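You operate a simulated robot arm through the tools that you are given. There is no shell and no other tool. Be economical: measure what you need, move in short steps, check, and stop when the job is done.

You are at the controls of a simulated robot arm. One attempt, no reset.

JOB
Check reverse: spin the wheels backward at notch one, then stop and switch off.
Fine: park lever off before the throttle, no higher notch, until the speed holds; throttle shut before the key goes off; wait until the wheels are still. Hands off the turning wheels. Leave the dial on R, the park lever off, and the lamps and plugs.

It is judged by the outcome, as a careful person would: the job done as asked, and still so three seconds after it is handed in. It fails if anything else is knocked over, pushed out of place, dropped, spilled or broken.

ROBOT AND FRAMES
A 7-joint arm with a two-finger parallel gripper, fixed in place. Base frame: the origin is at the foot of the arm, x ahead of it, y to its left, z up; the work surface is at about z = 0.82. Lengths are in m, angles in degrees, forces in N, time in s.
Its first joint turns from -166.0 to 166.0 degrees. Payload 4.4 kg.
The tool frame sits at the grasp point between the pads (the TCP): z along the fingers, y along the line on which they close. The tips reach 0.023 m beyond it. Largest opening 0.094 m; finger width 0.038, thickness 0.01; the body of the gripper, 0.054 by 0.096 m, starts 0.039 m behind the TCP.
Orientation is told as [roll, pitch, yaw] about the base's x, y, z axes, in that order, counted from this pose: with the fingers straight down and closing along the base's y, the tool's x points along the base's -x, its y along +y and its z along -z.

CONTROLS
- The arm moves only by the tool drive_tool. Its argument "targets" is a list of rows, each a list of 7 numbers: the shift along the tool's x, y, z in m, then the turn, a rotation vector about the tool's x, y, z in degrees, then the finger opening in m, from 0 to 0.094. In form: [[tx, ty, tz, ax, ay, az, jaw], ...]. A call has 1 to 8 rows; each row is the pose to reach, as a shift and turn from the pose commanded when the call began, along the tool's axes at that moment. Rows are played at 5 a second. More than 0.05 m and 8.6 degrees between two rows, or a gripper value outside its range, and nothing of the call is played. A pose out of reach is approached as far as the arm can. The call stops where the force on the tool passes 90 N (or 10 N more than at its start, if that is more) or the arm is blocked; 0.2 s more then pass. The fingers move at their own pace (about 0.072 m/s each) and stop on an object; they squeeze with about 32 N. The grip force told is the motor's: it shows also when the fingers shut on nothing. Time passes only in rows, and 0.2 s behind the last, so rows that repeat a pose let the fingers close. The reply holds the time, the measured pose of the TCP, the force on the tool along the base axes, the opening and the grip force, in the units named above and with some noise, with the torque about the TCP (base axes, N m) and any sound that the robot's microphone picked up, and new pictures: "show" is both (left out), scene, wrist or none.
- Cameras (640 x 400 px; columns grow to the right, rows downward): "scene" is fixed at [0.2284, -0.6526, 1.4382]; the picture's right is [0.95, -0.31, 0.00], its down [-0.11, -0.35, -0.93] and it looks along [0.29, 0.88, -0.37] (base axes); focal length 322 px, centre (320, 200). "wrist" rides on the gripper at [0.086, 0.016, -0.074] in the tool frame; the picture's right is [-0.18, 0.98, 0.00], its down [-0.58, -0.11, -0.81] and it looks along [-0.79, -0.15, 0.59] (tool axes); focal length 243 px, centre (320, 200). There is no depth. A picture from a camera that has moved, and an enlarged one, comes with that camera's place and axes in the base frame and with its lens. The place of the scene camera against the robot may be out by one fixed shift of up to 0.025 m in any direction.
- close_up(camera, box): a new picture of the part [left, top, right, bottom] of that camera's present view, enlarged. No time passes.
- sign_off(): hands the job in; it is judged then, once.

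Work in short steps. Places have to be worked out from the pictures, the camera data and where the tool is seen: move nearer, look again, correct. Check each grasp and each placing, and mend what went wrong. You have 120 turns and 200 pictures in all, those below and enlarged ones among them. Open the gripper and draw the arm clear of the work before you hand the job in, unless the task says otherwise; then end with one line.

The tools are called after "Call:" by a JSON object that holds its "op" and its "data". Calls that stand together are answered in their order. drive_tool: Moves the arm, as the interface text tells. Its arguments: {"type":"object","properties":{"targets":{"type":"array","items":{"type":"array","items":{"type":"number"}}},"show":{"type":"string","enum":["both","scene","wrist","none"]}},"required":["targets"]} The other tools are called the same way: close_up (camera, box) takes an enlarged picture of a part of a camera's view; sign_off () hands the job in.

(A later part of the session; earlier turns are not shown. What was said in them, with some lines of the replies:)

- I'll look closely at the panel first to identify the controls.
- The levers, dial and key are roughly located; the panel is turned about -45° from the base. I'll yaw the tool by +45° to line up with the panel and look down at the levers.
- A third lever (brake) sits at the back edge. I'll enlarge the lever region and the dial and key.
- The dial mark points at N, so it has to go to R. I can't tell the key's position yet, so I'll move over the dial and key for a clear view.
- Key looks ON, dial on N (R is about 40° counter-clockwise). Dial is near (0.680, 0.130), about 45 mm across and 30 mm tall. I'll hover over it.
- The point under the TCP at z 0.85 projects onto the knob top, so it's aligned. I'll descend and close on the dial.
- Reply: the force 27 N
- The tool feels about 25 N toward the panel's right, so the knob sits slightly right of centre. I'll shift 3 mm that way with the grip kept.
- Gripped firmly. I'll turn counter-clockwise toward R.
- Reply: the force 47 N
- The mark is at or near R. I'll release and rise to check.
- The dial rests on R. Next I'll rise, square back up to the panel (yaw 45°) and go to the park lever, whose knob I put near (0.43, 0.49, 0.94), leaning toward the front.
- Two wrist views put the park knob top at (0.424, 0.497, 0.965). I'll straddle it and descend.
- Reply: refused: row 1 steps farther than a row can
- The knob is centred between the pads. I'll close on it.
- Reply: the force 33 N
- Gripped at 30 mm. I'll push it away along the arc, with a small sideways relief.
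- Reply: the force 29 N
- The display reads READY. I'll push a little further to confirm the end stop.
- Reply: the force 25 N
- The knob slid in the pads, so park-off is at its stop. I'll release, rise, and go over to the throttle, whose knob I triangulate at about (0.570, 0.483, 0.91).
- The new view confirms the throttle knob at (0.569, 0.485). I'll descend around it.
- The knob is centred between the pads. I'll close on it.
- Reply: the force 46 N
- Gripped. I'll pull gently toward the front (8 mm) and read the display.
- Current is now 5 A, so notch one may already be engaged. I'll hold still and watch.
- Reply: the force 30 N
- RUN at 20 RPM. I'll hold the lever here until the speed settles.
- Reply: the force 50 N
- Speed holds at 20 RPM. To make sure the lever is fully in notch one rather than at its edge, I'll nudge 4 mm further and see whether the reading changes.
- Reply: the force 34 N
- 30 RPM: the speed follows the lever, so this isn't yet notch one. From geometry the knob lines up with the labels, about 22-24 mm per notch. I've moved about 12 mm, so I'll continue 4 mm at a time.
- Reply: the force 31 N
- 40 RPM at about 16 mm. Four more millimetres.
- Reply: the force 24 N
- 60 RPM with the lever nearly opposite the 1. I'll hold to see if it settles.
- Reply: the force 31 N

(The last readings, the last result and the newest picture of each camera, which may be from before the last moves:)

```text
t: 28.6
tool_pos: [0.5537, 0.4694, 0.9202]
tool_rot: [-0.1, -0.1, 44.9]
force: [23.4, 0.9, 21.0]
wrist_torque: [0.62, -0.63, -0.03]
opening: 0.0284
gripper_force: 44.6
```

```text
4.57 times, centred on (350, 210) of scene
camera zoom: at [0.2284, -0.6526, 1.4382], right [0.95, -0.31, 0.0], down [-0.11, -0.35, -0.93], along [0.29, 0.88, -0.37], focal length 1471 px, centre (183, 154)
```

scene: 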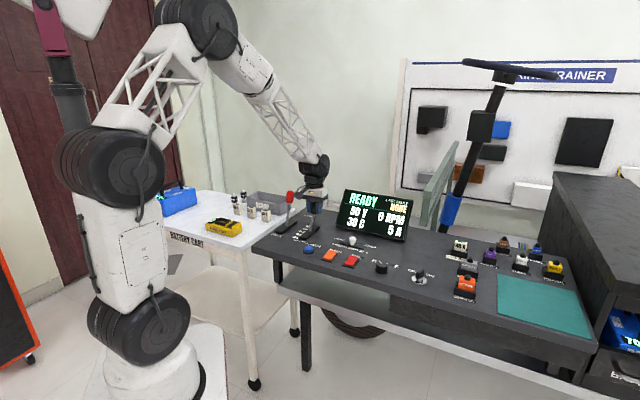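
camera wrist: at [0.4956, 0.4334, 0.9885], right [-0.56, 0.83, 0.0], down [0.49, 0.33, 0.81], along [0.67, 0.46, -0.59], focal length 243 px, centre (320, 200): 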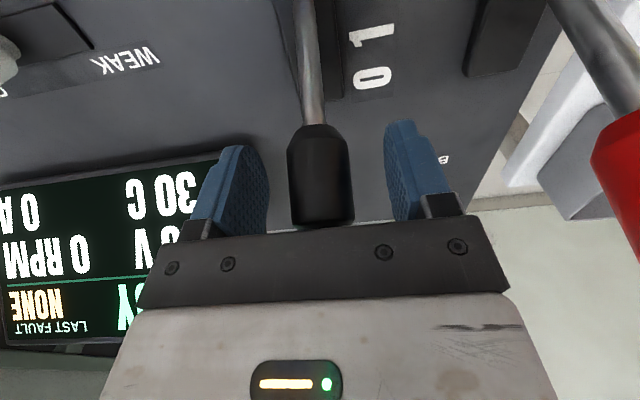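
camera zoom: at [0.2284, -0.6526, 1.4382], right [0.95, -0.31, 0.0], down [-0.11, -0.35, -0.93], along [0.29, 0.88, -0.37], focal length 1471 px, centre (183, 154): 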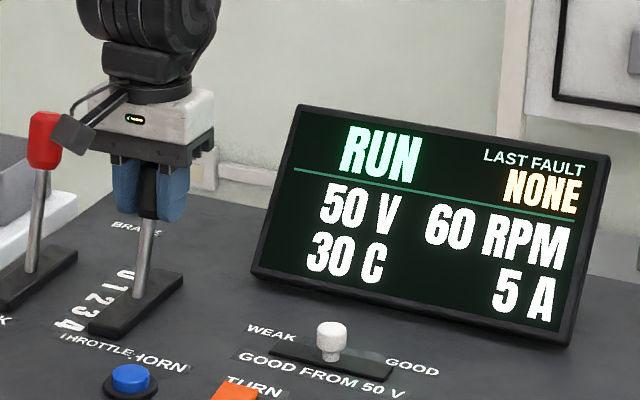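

It's steady, and by geometry about 2 mm short of notch one. I'll add 2 mm and then open the fingers slightly to see where the lever settles on its own.

Call:
{"op": "drive_tool", "data": {"targets": [[0.001, 0, 0, 0, 0, 0, 0.015], [0.002, 0, 0, 0, 0, 0, 0.015], [0.002, 0, 0, 0, 0, 0, 0.015], [0.002, 0, 0, 0, 0, 0, 0.015], [0.002, 0, 0, 0, 0, 0, 0.015]], "show": "none"}}

Call:
{"op": "close_up", "data": {"camera": "scene", "box": [280, 170, 420, 250]}}

Call:
{"op": "drive_tool", "data": {"targets": [[0, 0, 0, 0, 0, 0, 0.036], [0, 0, 0, 0, 0, 0, 0.036]], "show": "none"}}

Call:
{"op": "close_up", "data": {"camera": "scene", "box": [280, 170, 420, 250]}}

Call:
{"op": "close_up", "data": {"camera": "wrist", "box": [200, 0, 440, 240]}}

```text
t: 29.8
tool_pos: [0.5525, 0.466, 0.9198]
tool_rot: [0.0, 0.0, 44.9]
force: [14.2, 4.5, 36.3]
wrist_torque: [0.24, -0.27, -0.08]
opening: 0.0284
gripper_force: 45.0
```

```text
4.57 times, centred on (350, 210) of scene
camera zoom: at [0.2284, -0.6526, 1.4382], right [0.95, -0.31, 0.0], down [-0.11, -0.35, -0.93], along [0.29, 0.88, -0.37], focal length 1471 px, centre (183, 154)
```

zoom: 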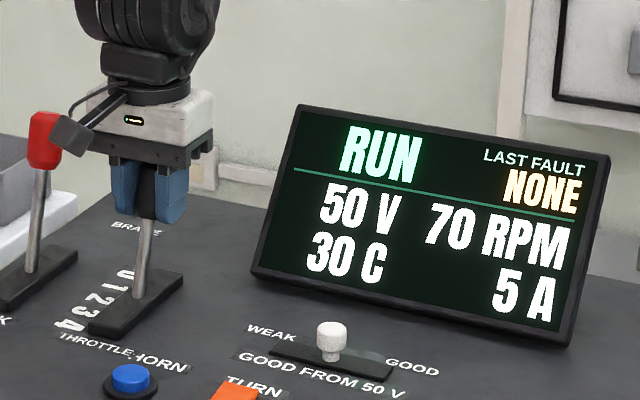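

```text
t: 30.4
tool_pos: [0.5519, 0.4669, 0.9196]
tool_rot: [0.1, 0.1, 45.0]
force: [0.5, 0.8, -0.9]
wrist_torque: [-0.03, -0.02, 0.0]
opening: 0.0361
gripper_force: 0.1
```

```text
4.57 times, centred on (350, 210) of scene
camera zoom: at [0.2284, -0.6526, 1.4382], right [0.95, -0.31, 0.0], down [-0.11, -0.35, -0.93], along [0.29, 0.88, -0.37], focal length 1471 px, centre (183, 154)
```

zoom: 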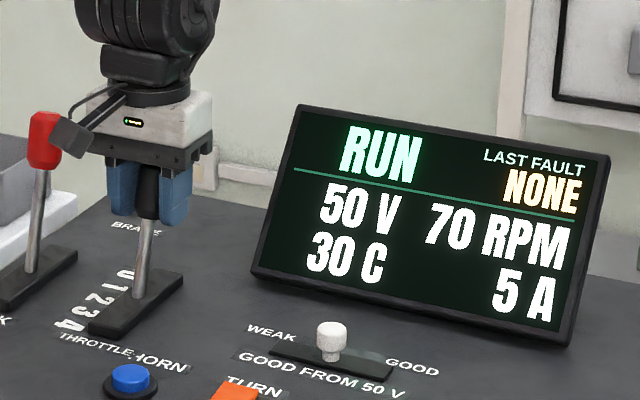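

```text
1.67 times, centred on (320, 120) of wrist
camera zoom: at [0.4791, 0.4168, 0.9939], right [-0.56, 0.83, 0.0], down [0.49, 0.33, 0.81], along [0.66, 0.45, -0.59], focal length 404 px, centre (320, 333)
```

zoom: 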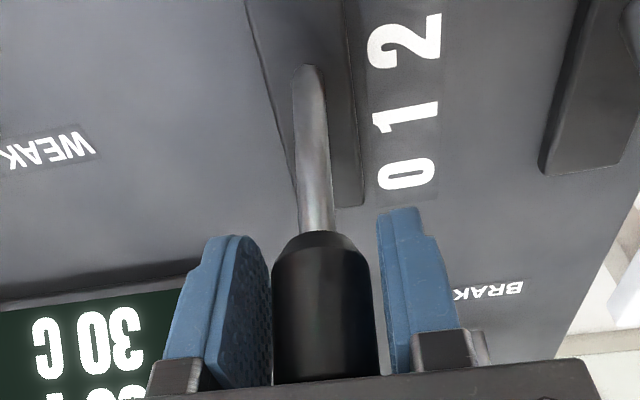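

The lever stays where I left it, opposite the 1, and the display holds 70 RPM. I'll wait to confirm the speed holds.

Call:
{"op": "drive_tool", "data": {"targets": [[0, 0, 0, 0, 0, 0, 0.036], [0, 0, 0, 0, 0, 0, 0.036], [0, 0, 0, 0, 0, 0, 0.036], [0, 0, 0, 0, 0, 0, 0.036], [0, 0, 0, 0, 0, 0, 0.036], [0, 0, 0, 0, 0, 0, 0.036], [0, 0, 0, 0, 0, 0, 0.036], [0, 0, 0, 0, 0, 0, 0.036]], "show": "scene"}}

Call:
{"op": "close_up", "data": {"camera": "scene", "box": [280, 170, 420, 250]}}

Call:
{"op": "close_up", "data": {"camera": "scene", "box": [300, 240, 460, 340]}}

```text
t: 32.2
tool_pos: [0.5523, 0.4681, 0.9202]
tool_rot: [0.0, 0.0, 44.9]
force: [0.4, -0.3, -0.3]
wrist_torque: [0.01, 0.02, -0.03]
opening: 0.0359
gripper_force: 0.0
```

scene: 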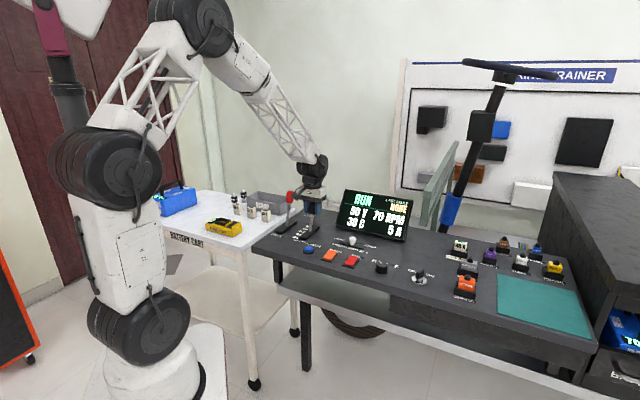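

```text
4.57 times, centred on (350, 210) of scene
camera zoom: at [0.2284, -0.6526, 1.4382], right [0.95, -0.31, 0.0], down [-0.11, -0.35, -0.93], along [0.29, 0.88, -0.37], focal length 1471 px, centre (183, 154)
```

zoom: 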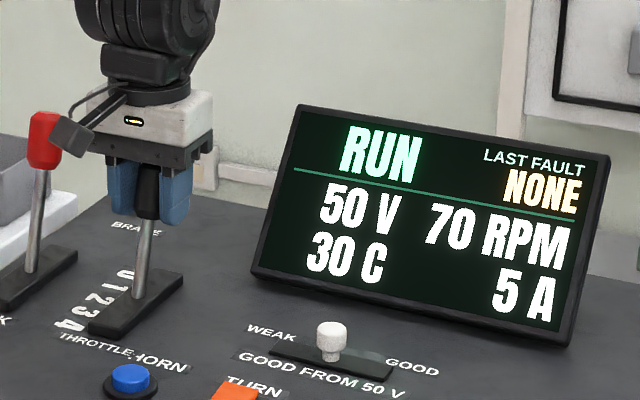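

```text
4.00 times, centred on (380, 290) of scene
camera zoom: at [0.2284, -0.6526, 1.4382], right [0.95, -0.31, 0.0], down [-0.11, -0.35, -0.93], along [0.29, 0.88, -0.37], focal length 1287 px, centre (80, -160)
```

zoom: 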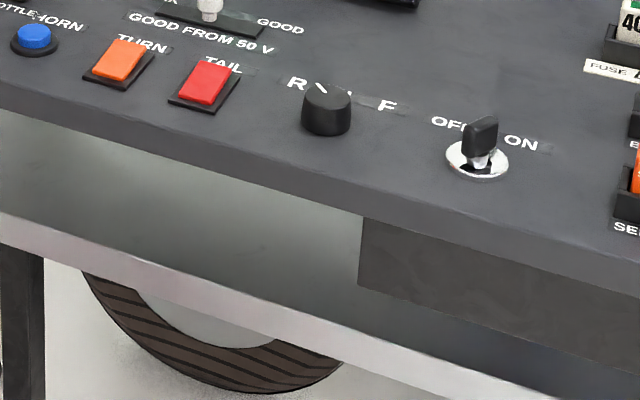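

Speed holds steady at 70 RPM in reverse. Now I'll regrip and push the throttle back to 0.

Call:
{"op": "drive_tool", "data": {"targets": [[0, 0, 0, 0, 0, 0, 0.015], [0, 0, 0, 0, 0, 0, 0.015], [-0.006, 0, 0.001, 0, 0, 0, 0.015], [-0.012, 0, 0.003, 0, 0, 0, 0.015], [-0.018, 0, 0.005, 0, 0, 0, 0.015], [-0.024, 0, 0.007, 0, 0, 0, 0.015], [-0.028, 0, 0.008, 0, 0, 0, 0.015]], "show": "none"}}

Call:
{"op": "close_up", "data": {"camera": "scene", "box": [280, 170, 420, 250]}}

```text
t: 33.8
tool_pos: [0.5717, 0.4865, 0.9124]
tool_rot: [0.0, 0.1, 45.0]
force: [-23.1, -30.0, -0.8]
wrist_torque: [-0.03, 0.01, 0.01]
opening: 0.0283
gripper_force: 44.7
```

```text
4.57 times, centred on (350, 210) of scene
camera zoom: at [0.2284, -0.6526, 1.4382], right [0.95, -0.31, 0.0], down [-0.11, -0.35, -0.93], along [0.29, 0.88, -0.37], focal length 1471 px, centre (183, 154)
```

zoom: 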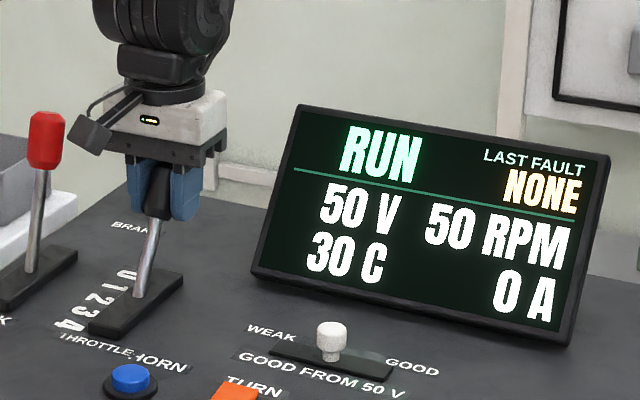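

Throttle is at its stop, 0 A, and the wheels are slowing. I'll release, rise clear and look.

Call:
{"op": "drive_tool", "data": {"targets": [[0, 0, 0, 0, 0, 0, 0.06], [0, 0, 0, 0, 0, 0, 0.06], [0, 0, -0.04, 0, 0, 0, 0.06], [0, 0, -0.08, 0, 0, 0, 0.06], [0, 0, -0.12, 0, 0, 0, 0.06], [0, 0, -0.16, 0, 0, 0, 0.06], [0, 0, -0.2, 0, 0, 0, 0.06]]}}

Call:
{"op": "close_up", "data": {"camera": "scene", "box": [280, 170, 420, 250]}}

```text
t: 35.4
tool_pos: [0.5715, 0.4868, 1.1122]
tool_rot: [0.0, 0.1, 45.0]
force: [-0.6, 0.5, 0.3]
wrist_torque: [-0.01, 0.02, 0.02]
opening: 0.0603
gripper_force: 0.1
camera wrist: at [0.4992, 0.4366, 1.187], right [-0.56, 0.83, 0.0], down [0.49, 0.33, 0.81], along [0.67, 0.45, -0.59], focal length 243 px, centre (320, 200)
```

scene: 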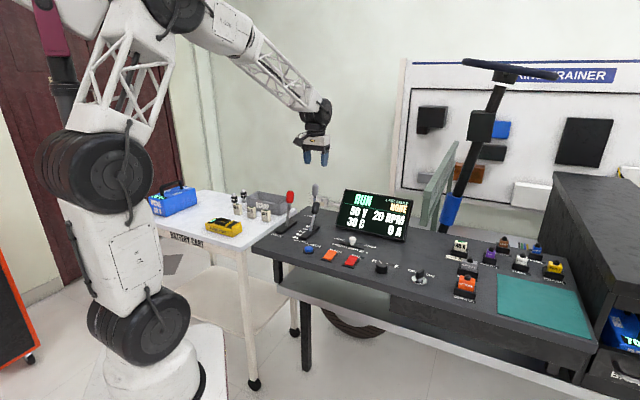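
wrist: 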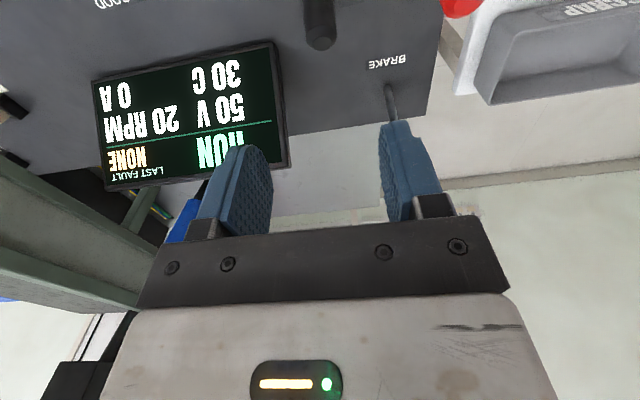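

```text
4.57 times, centred on (350, 210) of scene
camera zoom: at [0.2284, -0.6526, 1.4382], right [0.95, -0.31, 0.0], down [-0.11, -0.35, -0.93], along [0.29, 0.88, -0.37], focal length 1471 px, centre (183, 154)
```

zoom: 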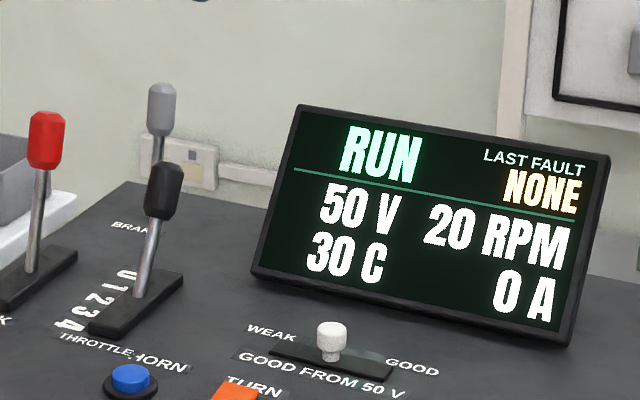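

0 A and coasting down (20 RPM). I'll travel to the key while the wheels stop.

Call:
{"op": "drive_tool", "data": {"targets": [[0.04, -0.02, 0, 0, 0, 0, 0.06], [0.08, -0.045, 0, 0, 0, 0, 0.06], [0.115, -0.08, 0, 0, 0, 0, 0.06], [0.145, -0.12, 0, 0, 0, 0, 0.06], [0.17, -0.16, 0, 0, 0, 0, 0.06], [0.195, -0.2, 0, 0, 0, 0, 0.06], [0.21, -0.245, 0, 0, 0, 0, 0.06], [0.22, -0.29, 0, 0, 0, 0, 0.06]], "show": "none"}}

Call:
{"op": "drive_tool", "data": {"targets": [[0.0, -0.04, 0.01, 0, 0, 0, 0.06], [0.0, -0.08, 0.02, 0, 0, 0, 0.06], [0, -0.12, 0.04, 0, 0, 0, 0.06], [0, -0.16, 0.06, 0, 0, 0, 0.06]]}}

Call:
{"op": "close_up", "data": {"camera": "scene", "box": [280, 170, 420, 250]}}

```text
t: 37.2
tool_pos: [0.623, 0.1264, 1.113]
tool_rot: [0.0, 0.0, 45.0]
force: [-0.1, -0.6, -0.2]
wrist_torque: [-0.02, 0.0, 0.0]
opening: 0.0599
gripper_force: 0.0
```

```text
t: 38.2
tool_pos: [0.7344, 0.0123, 1.0518]
tool_rot: [0.0, 0.0, 45.0]
force: [0.0, 0.6, -0.2]
wrist_torque: [-0.01, 0.0, 0.04]
opening: 0.0599
gripper_force: 0.0
camera wrist: at [0.6616, -0.0376, 1.1265], right [-0.56, 0.83, 0.0], down [0.49, 0.33, 0.81], along [0.67, 0.46, -0.59], focal length 243 px, centre (320, 200)
```

scene: 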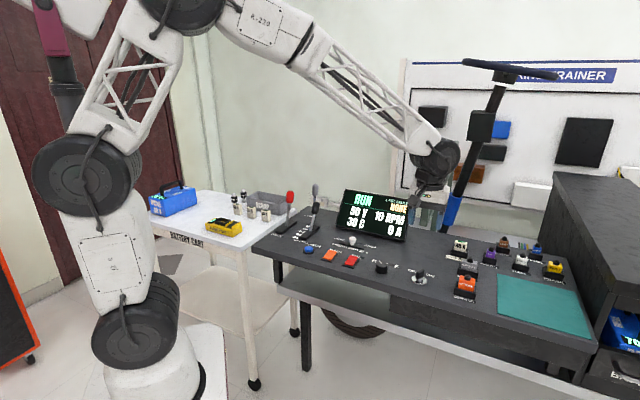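
wrist: 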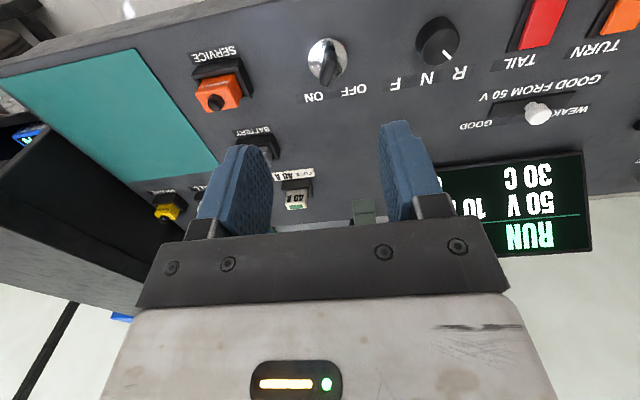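

```text
4.57 times, centred on (350, 210) of scene
camera zoom: at [0.2284, -0.6526, 1.4382], right [0.95, -0.31, 0.0], down [-0.11, -0.35, -0.93], along [0.29, 0.88, -0.37], focal length 1471 px, centre (183, 154)
```

zoom: 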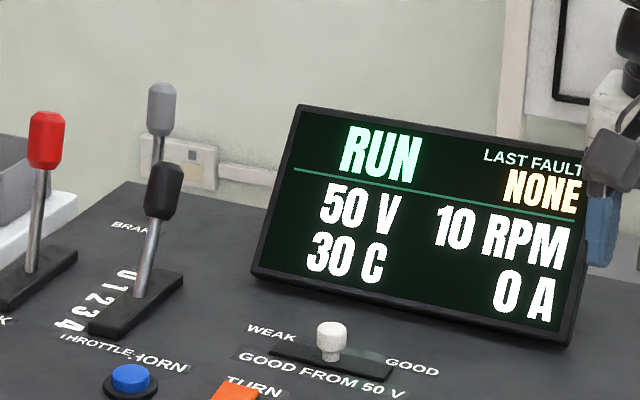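

Call:
{"op": "close_up", "data": {"camera": "wrist", "box": [270, 20, 390, 120]}}

```text
4.00 times, centred on (330, 70) of wrist
camera zoom: at [0.6616, -0.0376, 1.1265], right [-0.56, 0.83, 0.0], down [0.49, 0.33, 0.81], along [0.67, 0.46, -0.59], focal length 970 px, centre (280, 720)
```

zoom: 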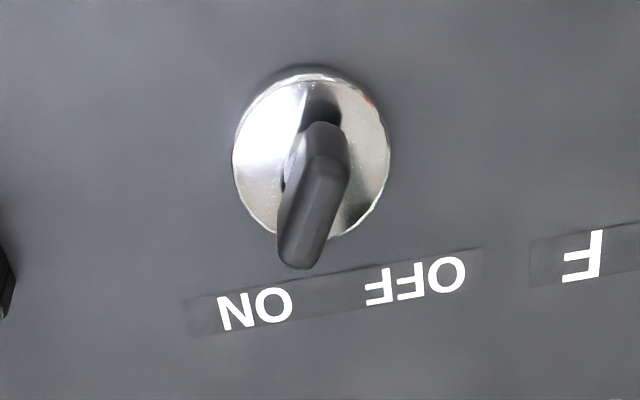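

The blade points to ON at about 22° base yaw, centred at (0.764, 0.044). I'll turn the tool to match, hover, and wait for standstill.

Call:
{"op": "drive_tool", "data": {"targets": [[-0.015, 0.0, 0.03, 0, 0, 7, 0.05], [-0.03, 0.001, 0.06, 0, 0, 14, 0.05], [-0.0438, 0.001, 0.09, 0, 0, 20, 0.05], [-0.0438, 0.001, 0.122, 0, 0, 26, 0.05]], "show": "wrist"}}

Call:
{"op": "close_up", "data": {"camera": "scene", "box": [320, 170, 440, 290]}}

```text
t: 39.2
tool_pos: [0.765, 0.0455, 0.9312]
tool_rot: [0.0, 0.0, 18.9]
force: [0.2, 0.0, -0.9]
wrist_torque: [0.01, 0.0, 0.0]
opening: 0.0499
gripper_force: 0.0
camera wrist: at [0.6778, 0.0324, 1.006], right [-0.14, 0.99, 0.0], down [0.58, 0.09, 0.81], along [0.8, 0.12, -0.59], focal length 243 px, centre (320, 200)
```

wrist: 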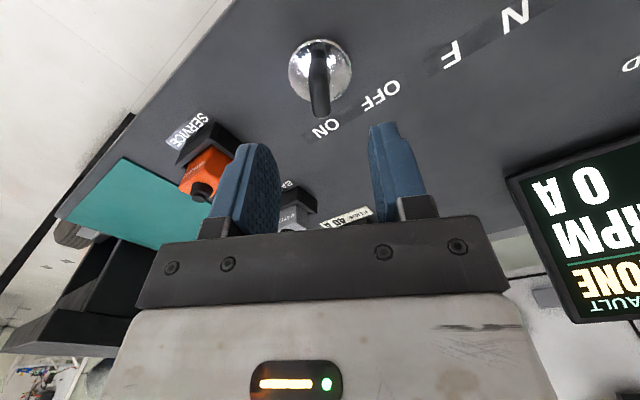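

```text
3.33 times, centred on (380, 230) of scene
camera zoom: at [0.2284, -0.6526, 1.4382], right [0.95, -0.31, 0.0], down [-0.11, -0.35, -0.93], along [0.29, 0.88, -0.37], focal length 1073 px, centre (120, 100)
```

zoom: 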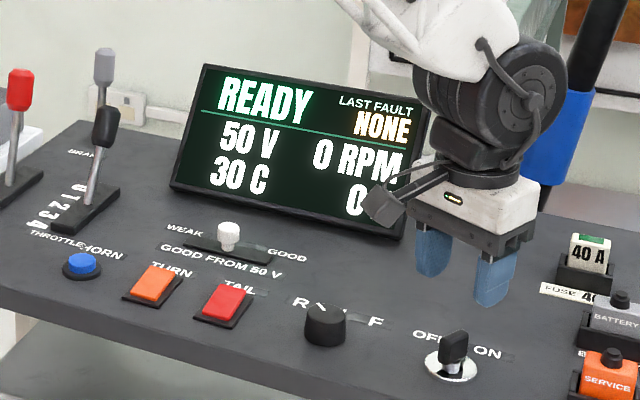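

READY at 0 RPM: wheels stopped and throttle shut. The key is between the pads; I'll descend and grip the blade.

Call:
{"op": "drive_tool", "data": {"targets": [[0, 0, 0.04, 0, 0, 0, 0.05], [0, 0, 0.07, 0, 0, 0, 0.05], [0, 0, 0.07, 0, 0, 0, 0.05]], "show": "wrist"}}

Call:
{"op": "close_up", "data": {"camera": "scene", "box": [320, 170, 440, 290]}}

```text
t: 40.0
tool_pos: [0.7644, 0.0454, 0.859]
tool_rot: [0.1, -0.1, 19.0]
force: [-0.8, 0.3, 0.3]
wrist_torque: [0.0, 0.04, 0.04]
opening: 0.0499
gripper_force: 0.0
camera wrist: at [0.6772, 0.0325, 0.9344], right [-0.15, 0.99, 0.0], down [0.59, 0.09, 0.81], along [0.8, 0.12, -0.59], focal length 243 px, centre (320, 200)
```

wrist: 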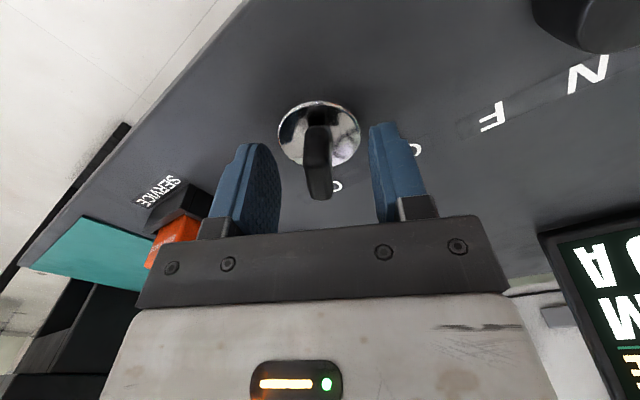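

```text
3.33 times, centred on (380, 230) of scene
camera zoom: at [0.2284, -0.6526, 1.4382], right [0.95, -0.31, 0.0], down [-0.11, -0.35, -0.93], along [0.29, 0.88, -0.37], focal length 1073 px, centre (120, 100)
```

zoom: 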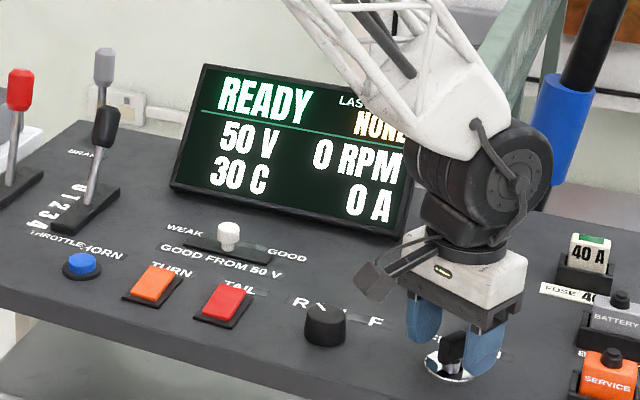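

Aligned with the blade. I'll close on the key with small centring shifts.

Call:
{"op": "drive_tool", "data": {"targets": [[0.003, -0.001, 0, 0, 0, 0, 0.03], [0.003, -0.001, 0, 0, 0, 0, 0.0], [0.003, -0.001, 0, 0, 0, 0, 0.0], [0.003, -0.001, 0, 0, 0, 0, 0.0]], "show": "wrist"}}

```text
t: 41.0
tool_pos: [0.7624, 0.044, 0.8598]
tool_rot: [0.1, -0.1, 19.0]
force: [-6.9, 4.3, 0.0]
wrist_torque: [-0.01, 0.08, -0.02]
opening: 0.0128
gripper_force: 44.9
camera wrist: at [0.6746, 0.0307, 0.9343], right [-0.15, 0.99, 0.0], down [0.59, 0.09, 0.81], along [0.8, 0.12, -0.59], focal length 243 px, centre (320, 200)
```

wrist: 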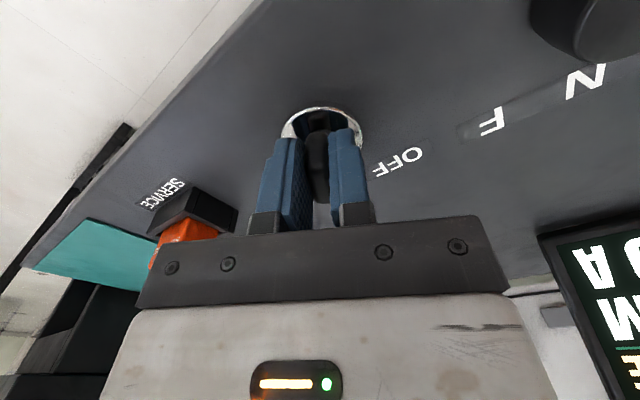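

Well gripped with low side forces. I'll turn counter-clockwise toward OFF.

Call:
{"op": "drive_tool", "data": {"targets": [[0, 0, 0, 0, 0, -8, 0.0], [0, 0, 0, 0, 0, -16, 0.0], [0, 0, 0, 0, 0, -24, 0.0], [0, 0, 0, 0, 0, -32, 0.0], [0, 0, 0, 0, 0, -40, 0.0], [0, 0, 0, 0, 0, -48, 0.0]]}}

```text
t: 42.3
tool_pos: [0.7642, 0.0416, 0.8595]
tool_rot: [-0.3, 0.0, 60.5]
force: [21.2, -11.7, -10.2]
wrist_torque: [-0.08, 0.63, -0.14]
opening: 0.0128
gripper_force: 44.5
stopped in row 6: the force on the tool passed its limit at 97 N (the readings are from after the stop); the commanded pose is now the measured one
camera wrist: at [0.7076, -0.0263, 0.9352], right [-0.77, 0.64, 0.0], down [0.38, 0.45, 0.81], along [0.52, 0.62, -0.59], focal length 243 px, centre (320, 200)
```

scene: 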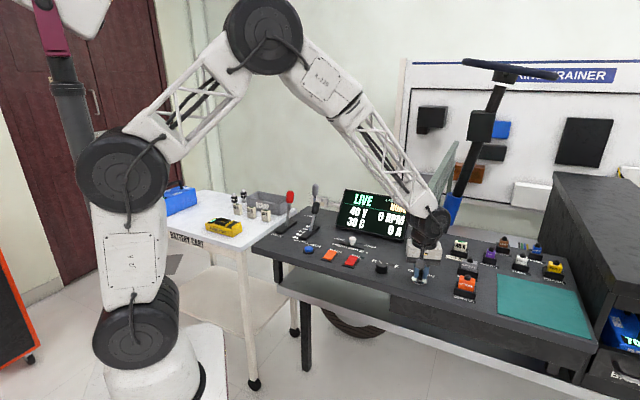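
wrist: 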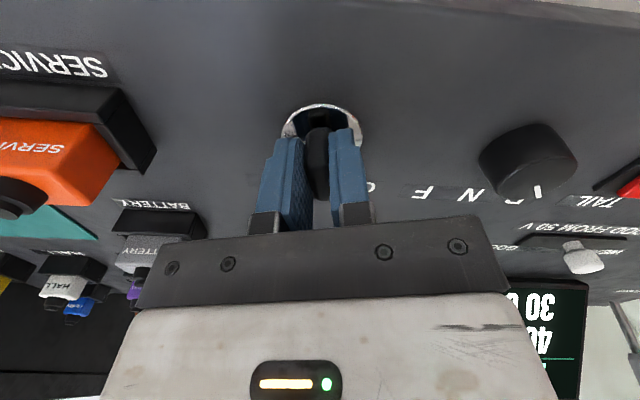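

The display switched to LIVE 40 V (bus discharging), so the key has tripped off. A force built up from stop or off-centre load; I'll release, rise and check the key's angle.

Call:
{"op": "drive_tool", "data": {"targets": [[0, 0, 0, 0, 0, 0, 0.05], [0, 0, 0, 0, 0, 0, 0.05], [0, 0, -0.035, 0, 0, 0, 0.05], [0, 0, -0.07, 0, 0, 0, 0.05]]}}

Call:
{"op": "close_up", "data": {"camera": "wrist", "box": [220, 0, 420, 125]}}

Call:
{"op": "close_up", "data": {"camera": "scene", "box": [320, 170, 440, 290]}}

```text
t: 43.3
tool_pos: [0.7635, 0.0426, 0.9301]
tool_rot: [-0.1, 0.0, 60.6]
force: [0.2, -0.6, -0.4]
wrist_torque: [0.05, -0.02, -0.01]
opening: 0.0499
gripper_force: 0.0
camera wrist: at [0.7064, -0.0257, 1.0057], right [-0.77, 0.64, 0.0], down [0.38, 0.45, 0.81], along [0.52, 0.62, -0.59], focal length 243 px, centre (320, 200)
```

scene: 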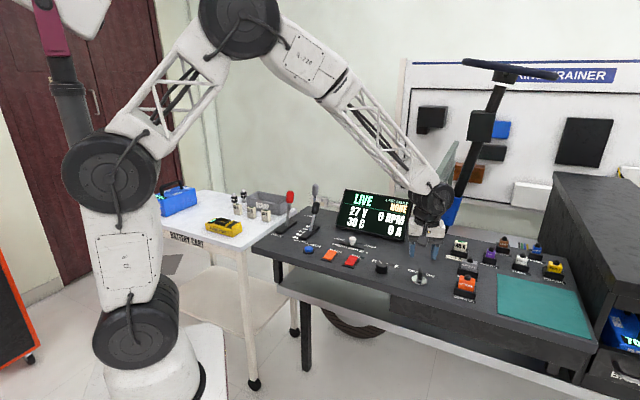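
wrist: 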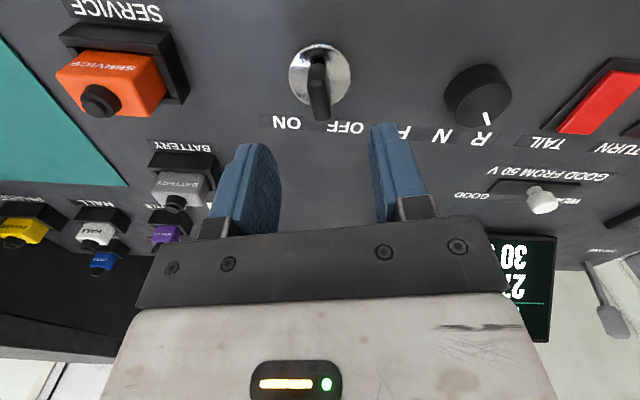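

```text
3.20 times, centred on (320, 62) of wrist
camera zoom: at [0.7064, -0.0257, 1.0057], right [-0.77, 0.64, 0.0], down [0.38, 0.45, 0.81], along [0.52, 0.62, -0.59], focal length 776 px, centre (320, 640)
```

zoom: 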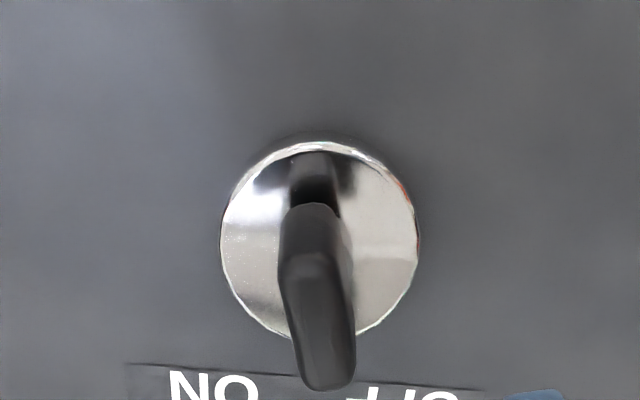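

```text
3.33 times, centred on (380, 230) of scene
camera zoom: at [0.2284, -0.6526, 1.4382], right [0.95, -0.31, 0.0], down [-0.11, -0.35, -0.93], along [0.29, 0.88, -0.37], focal length 1073 px, centre (120, 100)
```

zoom: 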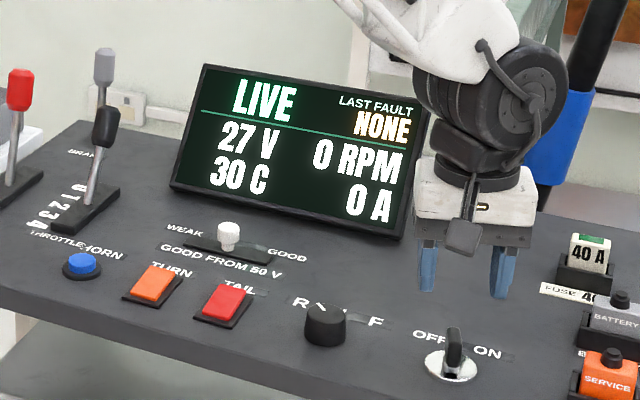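

The key reads off (LIVE, falling volts), with the blade around 62°, slightly short of the OFF label's direction. I'll regrip and turn gently a bit more to make sure it's at its stop.

Call:
{"op": "drive_tool", "data": {"targets": [[0, 0, 0.035, 0, 0, 0, 0.05], [0, 0, 0.07, 0, 0, 0, 0.05], [0, 0, 0.07, 0, 0, 0, 0.0], [0, 0, 0.07, 0, 0, 0, 0.0], [0, 0, 0.07, 0, 0, 0, 0.0]], "show": "none"}}

Call:
{"op": "drive_tool", "data": {"targets": [[0, 0, 0, 0, 0, -3, 0.0], [0, 0, 0, 0, 0, -6, 0.0]], "show": "none"}}

```text
t: 44.5
tool_pos: [0.7651, 0.0426, 0.861]
tool_rot: [-0.2, 0.0, 60.5]
force: [26.8, -10.8, -14.9]
wrist_torque: [0.73, 0.09, -0.13]
opening: 0.013
gripper_force: 44.8
```

```text
t: 45.1
tool_pos: [0.7642, 0.0423, 0.8607]
tool_rot: [-0.3, -0.1, 66.5]
force: [44.0, -27.5, -18.7]
wrist_torque: [0.93, -0.21, -0.26]
opening: 0.013
gripper_force: 45.6
```

It turns with low torque; the side load says the axis lies about 2–3 mm along -y of the tool. I'll shift and turn a few degrees more.

Call:
{"op": "drive_tool", "data": {"targets": [[0, -0.002, -0.001, 0, 0, 0, 0.0], [0, -0.003, -0.001, 0, 0, -3, 0.0], [0, -0.003, -0.001, 0, 0, -6, 0.0]], "show": "none"}}

```text
t: 45.9
tool_pos: [0.7657, 0.0421, 0.8623]
tool_rot: [-0.2, 0.0, 72.7]
force: [-9.7, -3.0, -8.3]
wrist_torque: [-0.05, 0.6, 0.08]
opening: 0.0128
gripper_force: 44.8
```

Call:
{"op": "drive_tool", "data": {"targets": [[0, 0, 0, 0, 0, -3, 0.0], [0, 0, 0, 0, 0, -3, 0.05], [0, 0, 0, 0, 0, -3, 0.05], [0, 0, -0.035, 0, 0, -3, 0.05], [0, 0, -0.07, 0, 0, -3, 0.05], [0, 0, -0.11, 0, 0, -3, 0.05]]}}

Call:
{"op": "close_up", "data": {"camera": "scene", "box": [320, 170, 440, 290]}}

Call:
{"op": "close_up", "data": {"camera": "wrist", "box": [220, 0, 420, 160]}}

```text
t: 47.3
tool_pos: [0.7658, 0.0406, 0.9724]
tool_rot: [-0.2, 0.0, 75.6]
force: [-0.2, 0.5, -0.8]
wrist_torque: [0.02, 0.01, 0.02]
opening: 0.0503
gripper_force: 0.0
camera wrist: at [0.7283, -0.0393, 1.0472], right [-0.91, 0.42, 0.0], down [0.25, 0.54, 0.81], along [0.34, 0.73, -0.59], focal length 243 px, centre (320, 200)
```

scene: 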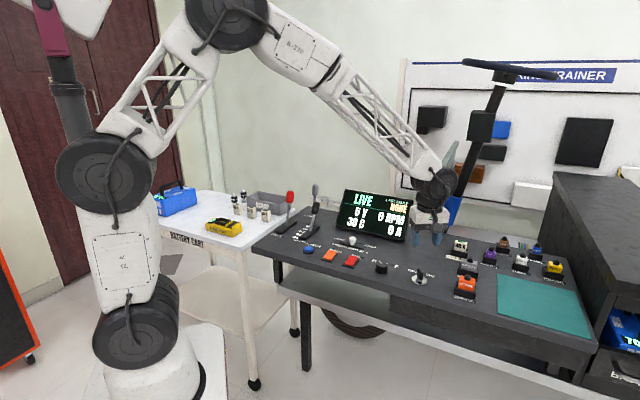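
wrist: 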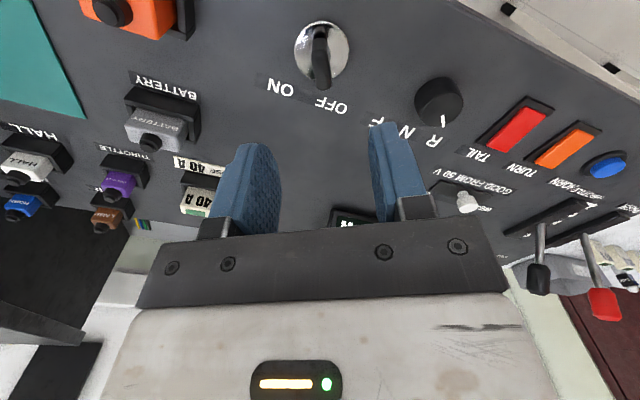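

```text
3.33 times, centred on (380, 230) of scene
camera zoom: at [0.2284, -0.6526, 1.4382], right [0.95, -0.31, 0.0], down [-0.11, -0.35, -0.93], along [0.29, 0.88, -0.37], focal length 1073 px, centre (120, 100)
```

zoom: 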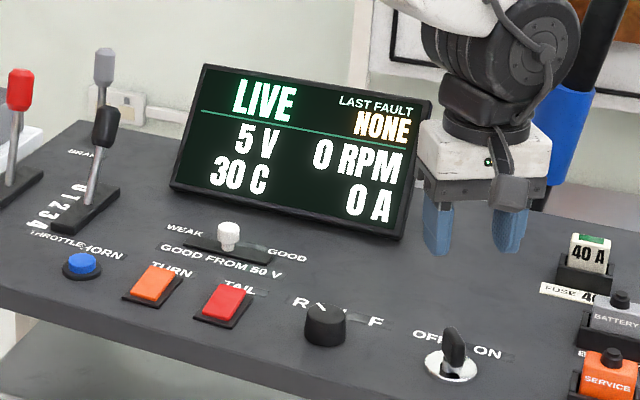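

```text
2.50 times, centred on (320, 80) of wrist
camera zoom: at [0.7283, -0.0393, 1.0472], right [-0.91, 0.42, 0.0], down [0.25, 0.54, 0.81], along [0.34, 0.73, -0.59], focal length 606 px, centre (320, 500)
```

zoom: 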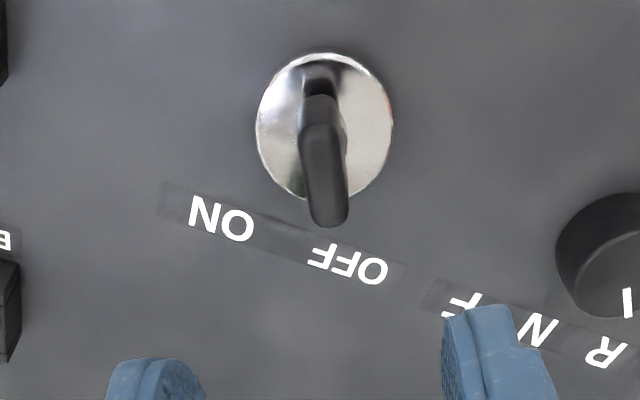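

Key points to OFF, dial on R, park lever off, throttle at 0, and the bus is draining (5 V). I'll rise and draw the arm clear.

Call:
{"op": "drive_tool", "data": {"targets": [[0.02, 0, -0.04, 0, 0, 4, 0.06], [0.05, 0, -0.08, 0, 0, 8, 0.06], [0.08, 0, -0.11, 0, 0, 12, 0.06], [0.11, 0, -0.15, 0, 0, 16, 0.06], [0.14, 0, -0.19, 0, 0, 20, 0.06], [0.17, 0, -0.22, 0, 0, 24, 0.06], [0.17, 0, -0.22, 0, 0, 24, 0.06]]}}

Call:
{"op": "close_up", "data": {"camera": "scene", "box": [250, 170, 450, 295]}}

```text
t: 48.9
tool_pos: [0.7233, -0.1249, 1.1903]
tool_rot: [-0.2, -0.2, 51.6]
force: [0.1, 0.8, -0.4]
wrist_torque: [0.01, -0.02, 0.0]
opening: 0.0601
gripper_force: 0.1
camera wrist: at [0.6566, -0.1823, 1.2662], right [-0.66, 0.75, 0.0], down [0.44, 0.39, 0.81], along [0.61, 0.53, -0.59], focal length 243 px, centre (320, 200)
```

scene: 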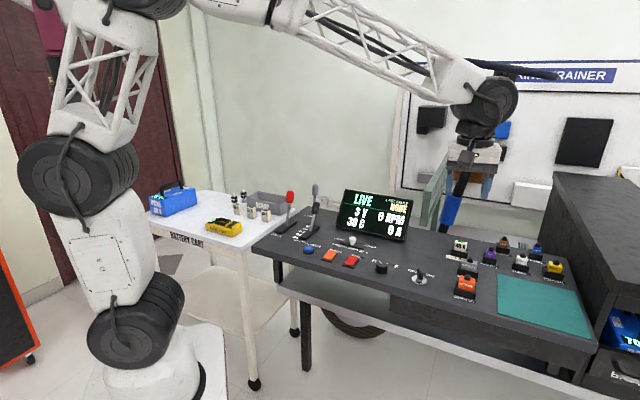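
wrist: 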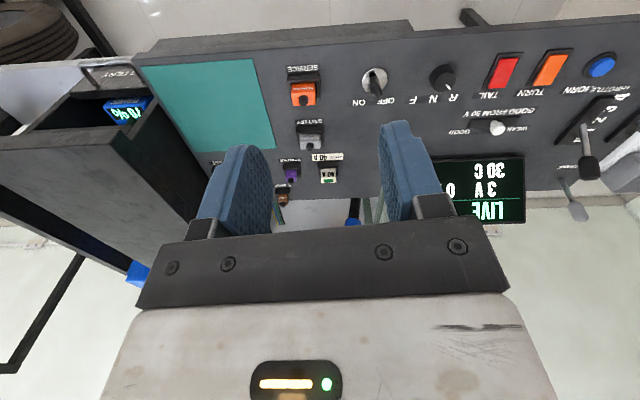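

```text
3.20 times, centred on (350, 232) of scene
camera zoom: at [0.2284, -0.6526, 1.4382], right [0.95, -0.31, 0.0], down [-0.11, -0.35, -0.93], along [0.29, 0.88, -0.37], focal length 1030 px, centre (224, 96)
```

zoom: 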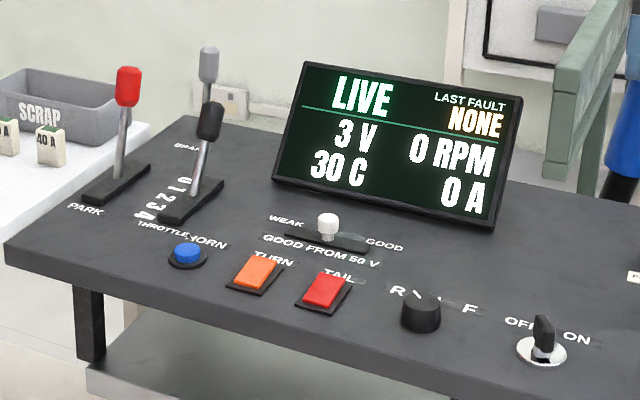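

The park lever's lean is symmetric to its parked position, so it's fully off. I'll wait briefly for the bus to drain and do a final check.

Call:
{"op": "drive_tool", "data": {"targets": [[0, 0, 0, 0, 0, 0, 0.094], [0, 0, 0, 0, 0, 0, 0.094], [0, 0, 0, 0, 0, 0, 0.094], [0, 0, 0, 0, 0, 0, 0.094], [0, 0, 0, 0, 0, 0, 0.094], [0, 0, 0, 0, 0, 0, 0.094], [0, 0, 0, 0, 0, 0, 0.094], [0, 0, 0, 0, 0, 0, 0.094]], "show": "none"}}

Call:
{"op": "close_up", "data": {"camera": "scene", "box": [250, 170, 450, 295]}}

```text
t: 50.7
tool_pos: [0.7241, -0.1232, 1.1902]
tool_rot: [-0.2, -0.1, 51.6]
force: [-0.1, 0.5, 0.6]
wrist_torque: [-0.02, 0.01, -0.03]
opening: 0.0939
gripper_force: 0.1
```

```text
3.20 times, centred on (350, 232) of scene
camera zoom: at [0.2284, -0.6526, 1.4382], right [0.95, -0.31, 0.0], down [-0.11, -0.35, -0.93], along [0.29, 0.88, -0.37], focal length 1030 px, centre (224, 96)
```

zoom: 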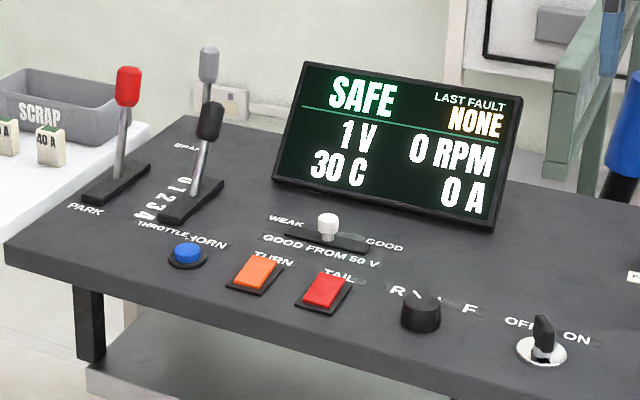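

The display shows SAFE, 0 RPM, 0 A and no fault, and everything is in its required state, so I'm handing in.

Call:
{"op": "sign_off", "data": {}}

```text
The job is handed in.
```

The reverse check is done: with the dial on R the wheels held a steady 70 RPM at notch one. I then shut the throttle, let the wheels stop and turned the key off. The park lever is off, the dial is still on R, and the display reads SAFE with no fault. The throttle has no detents, so I set notch one by lining the lever up with the "1". The display gives no direction sign, so "backward" rests on the dial being on R.
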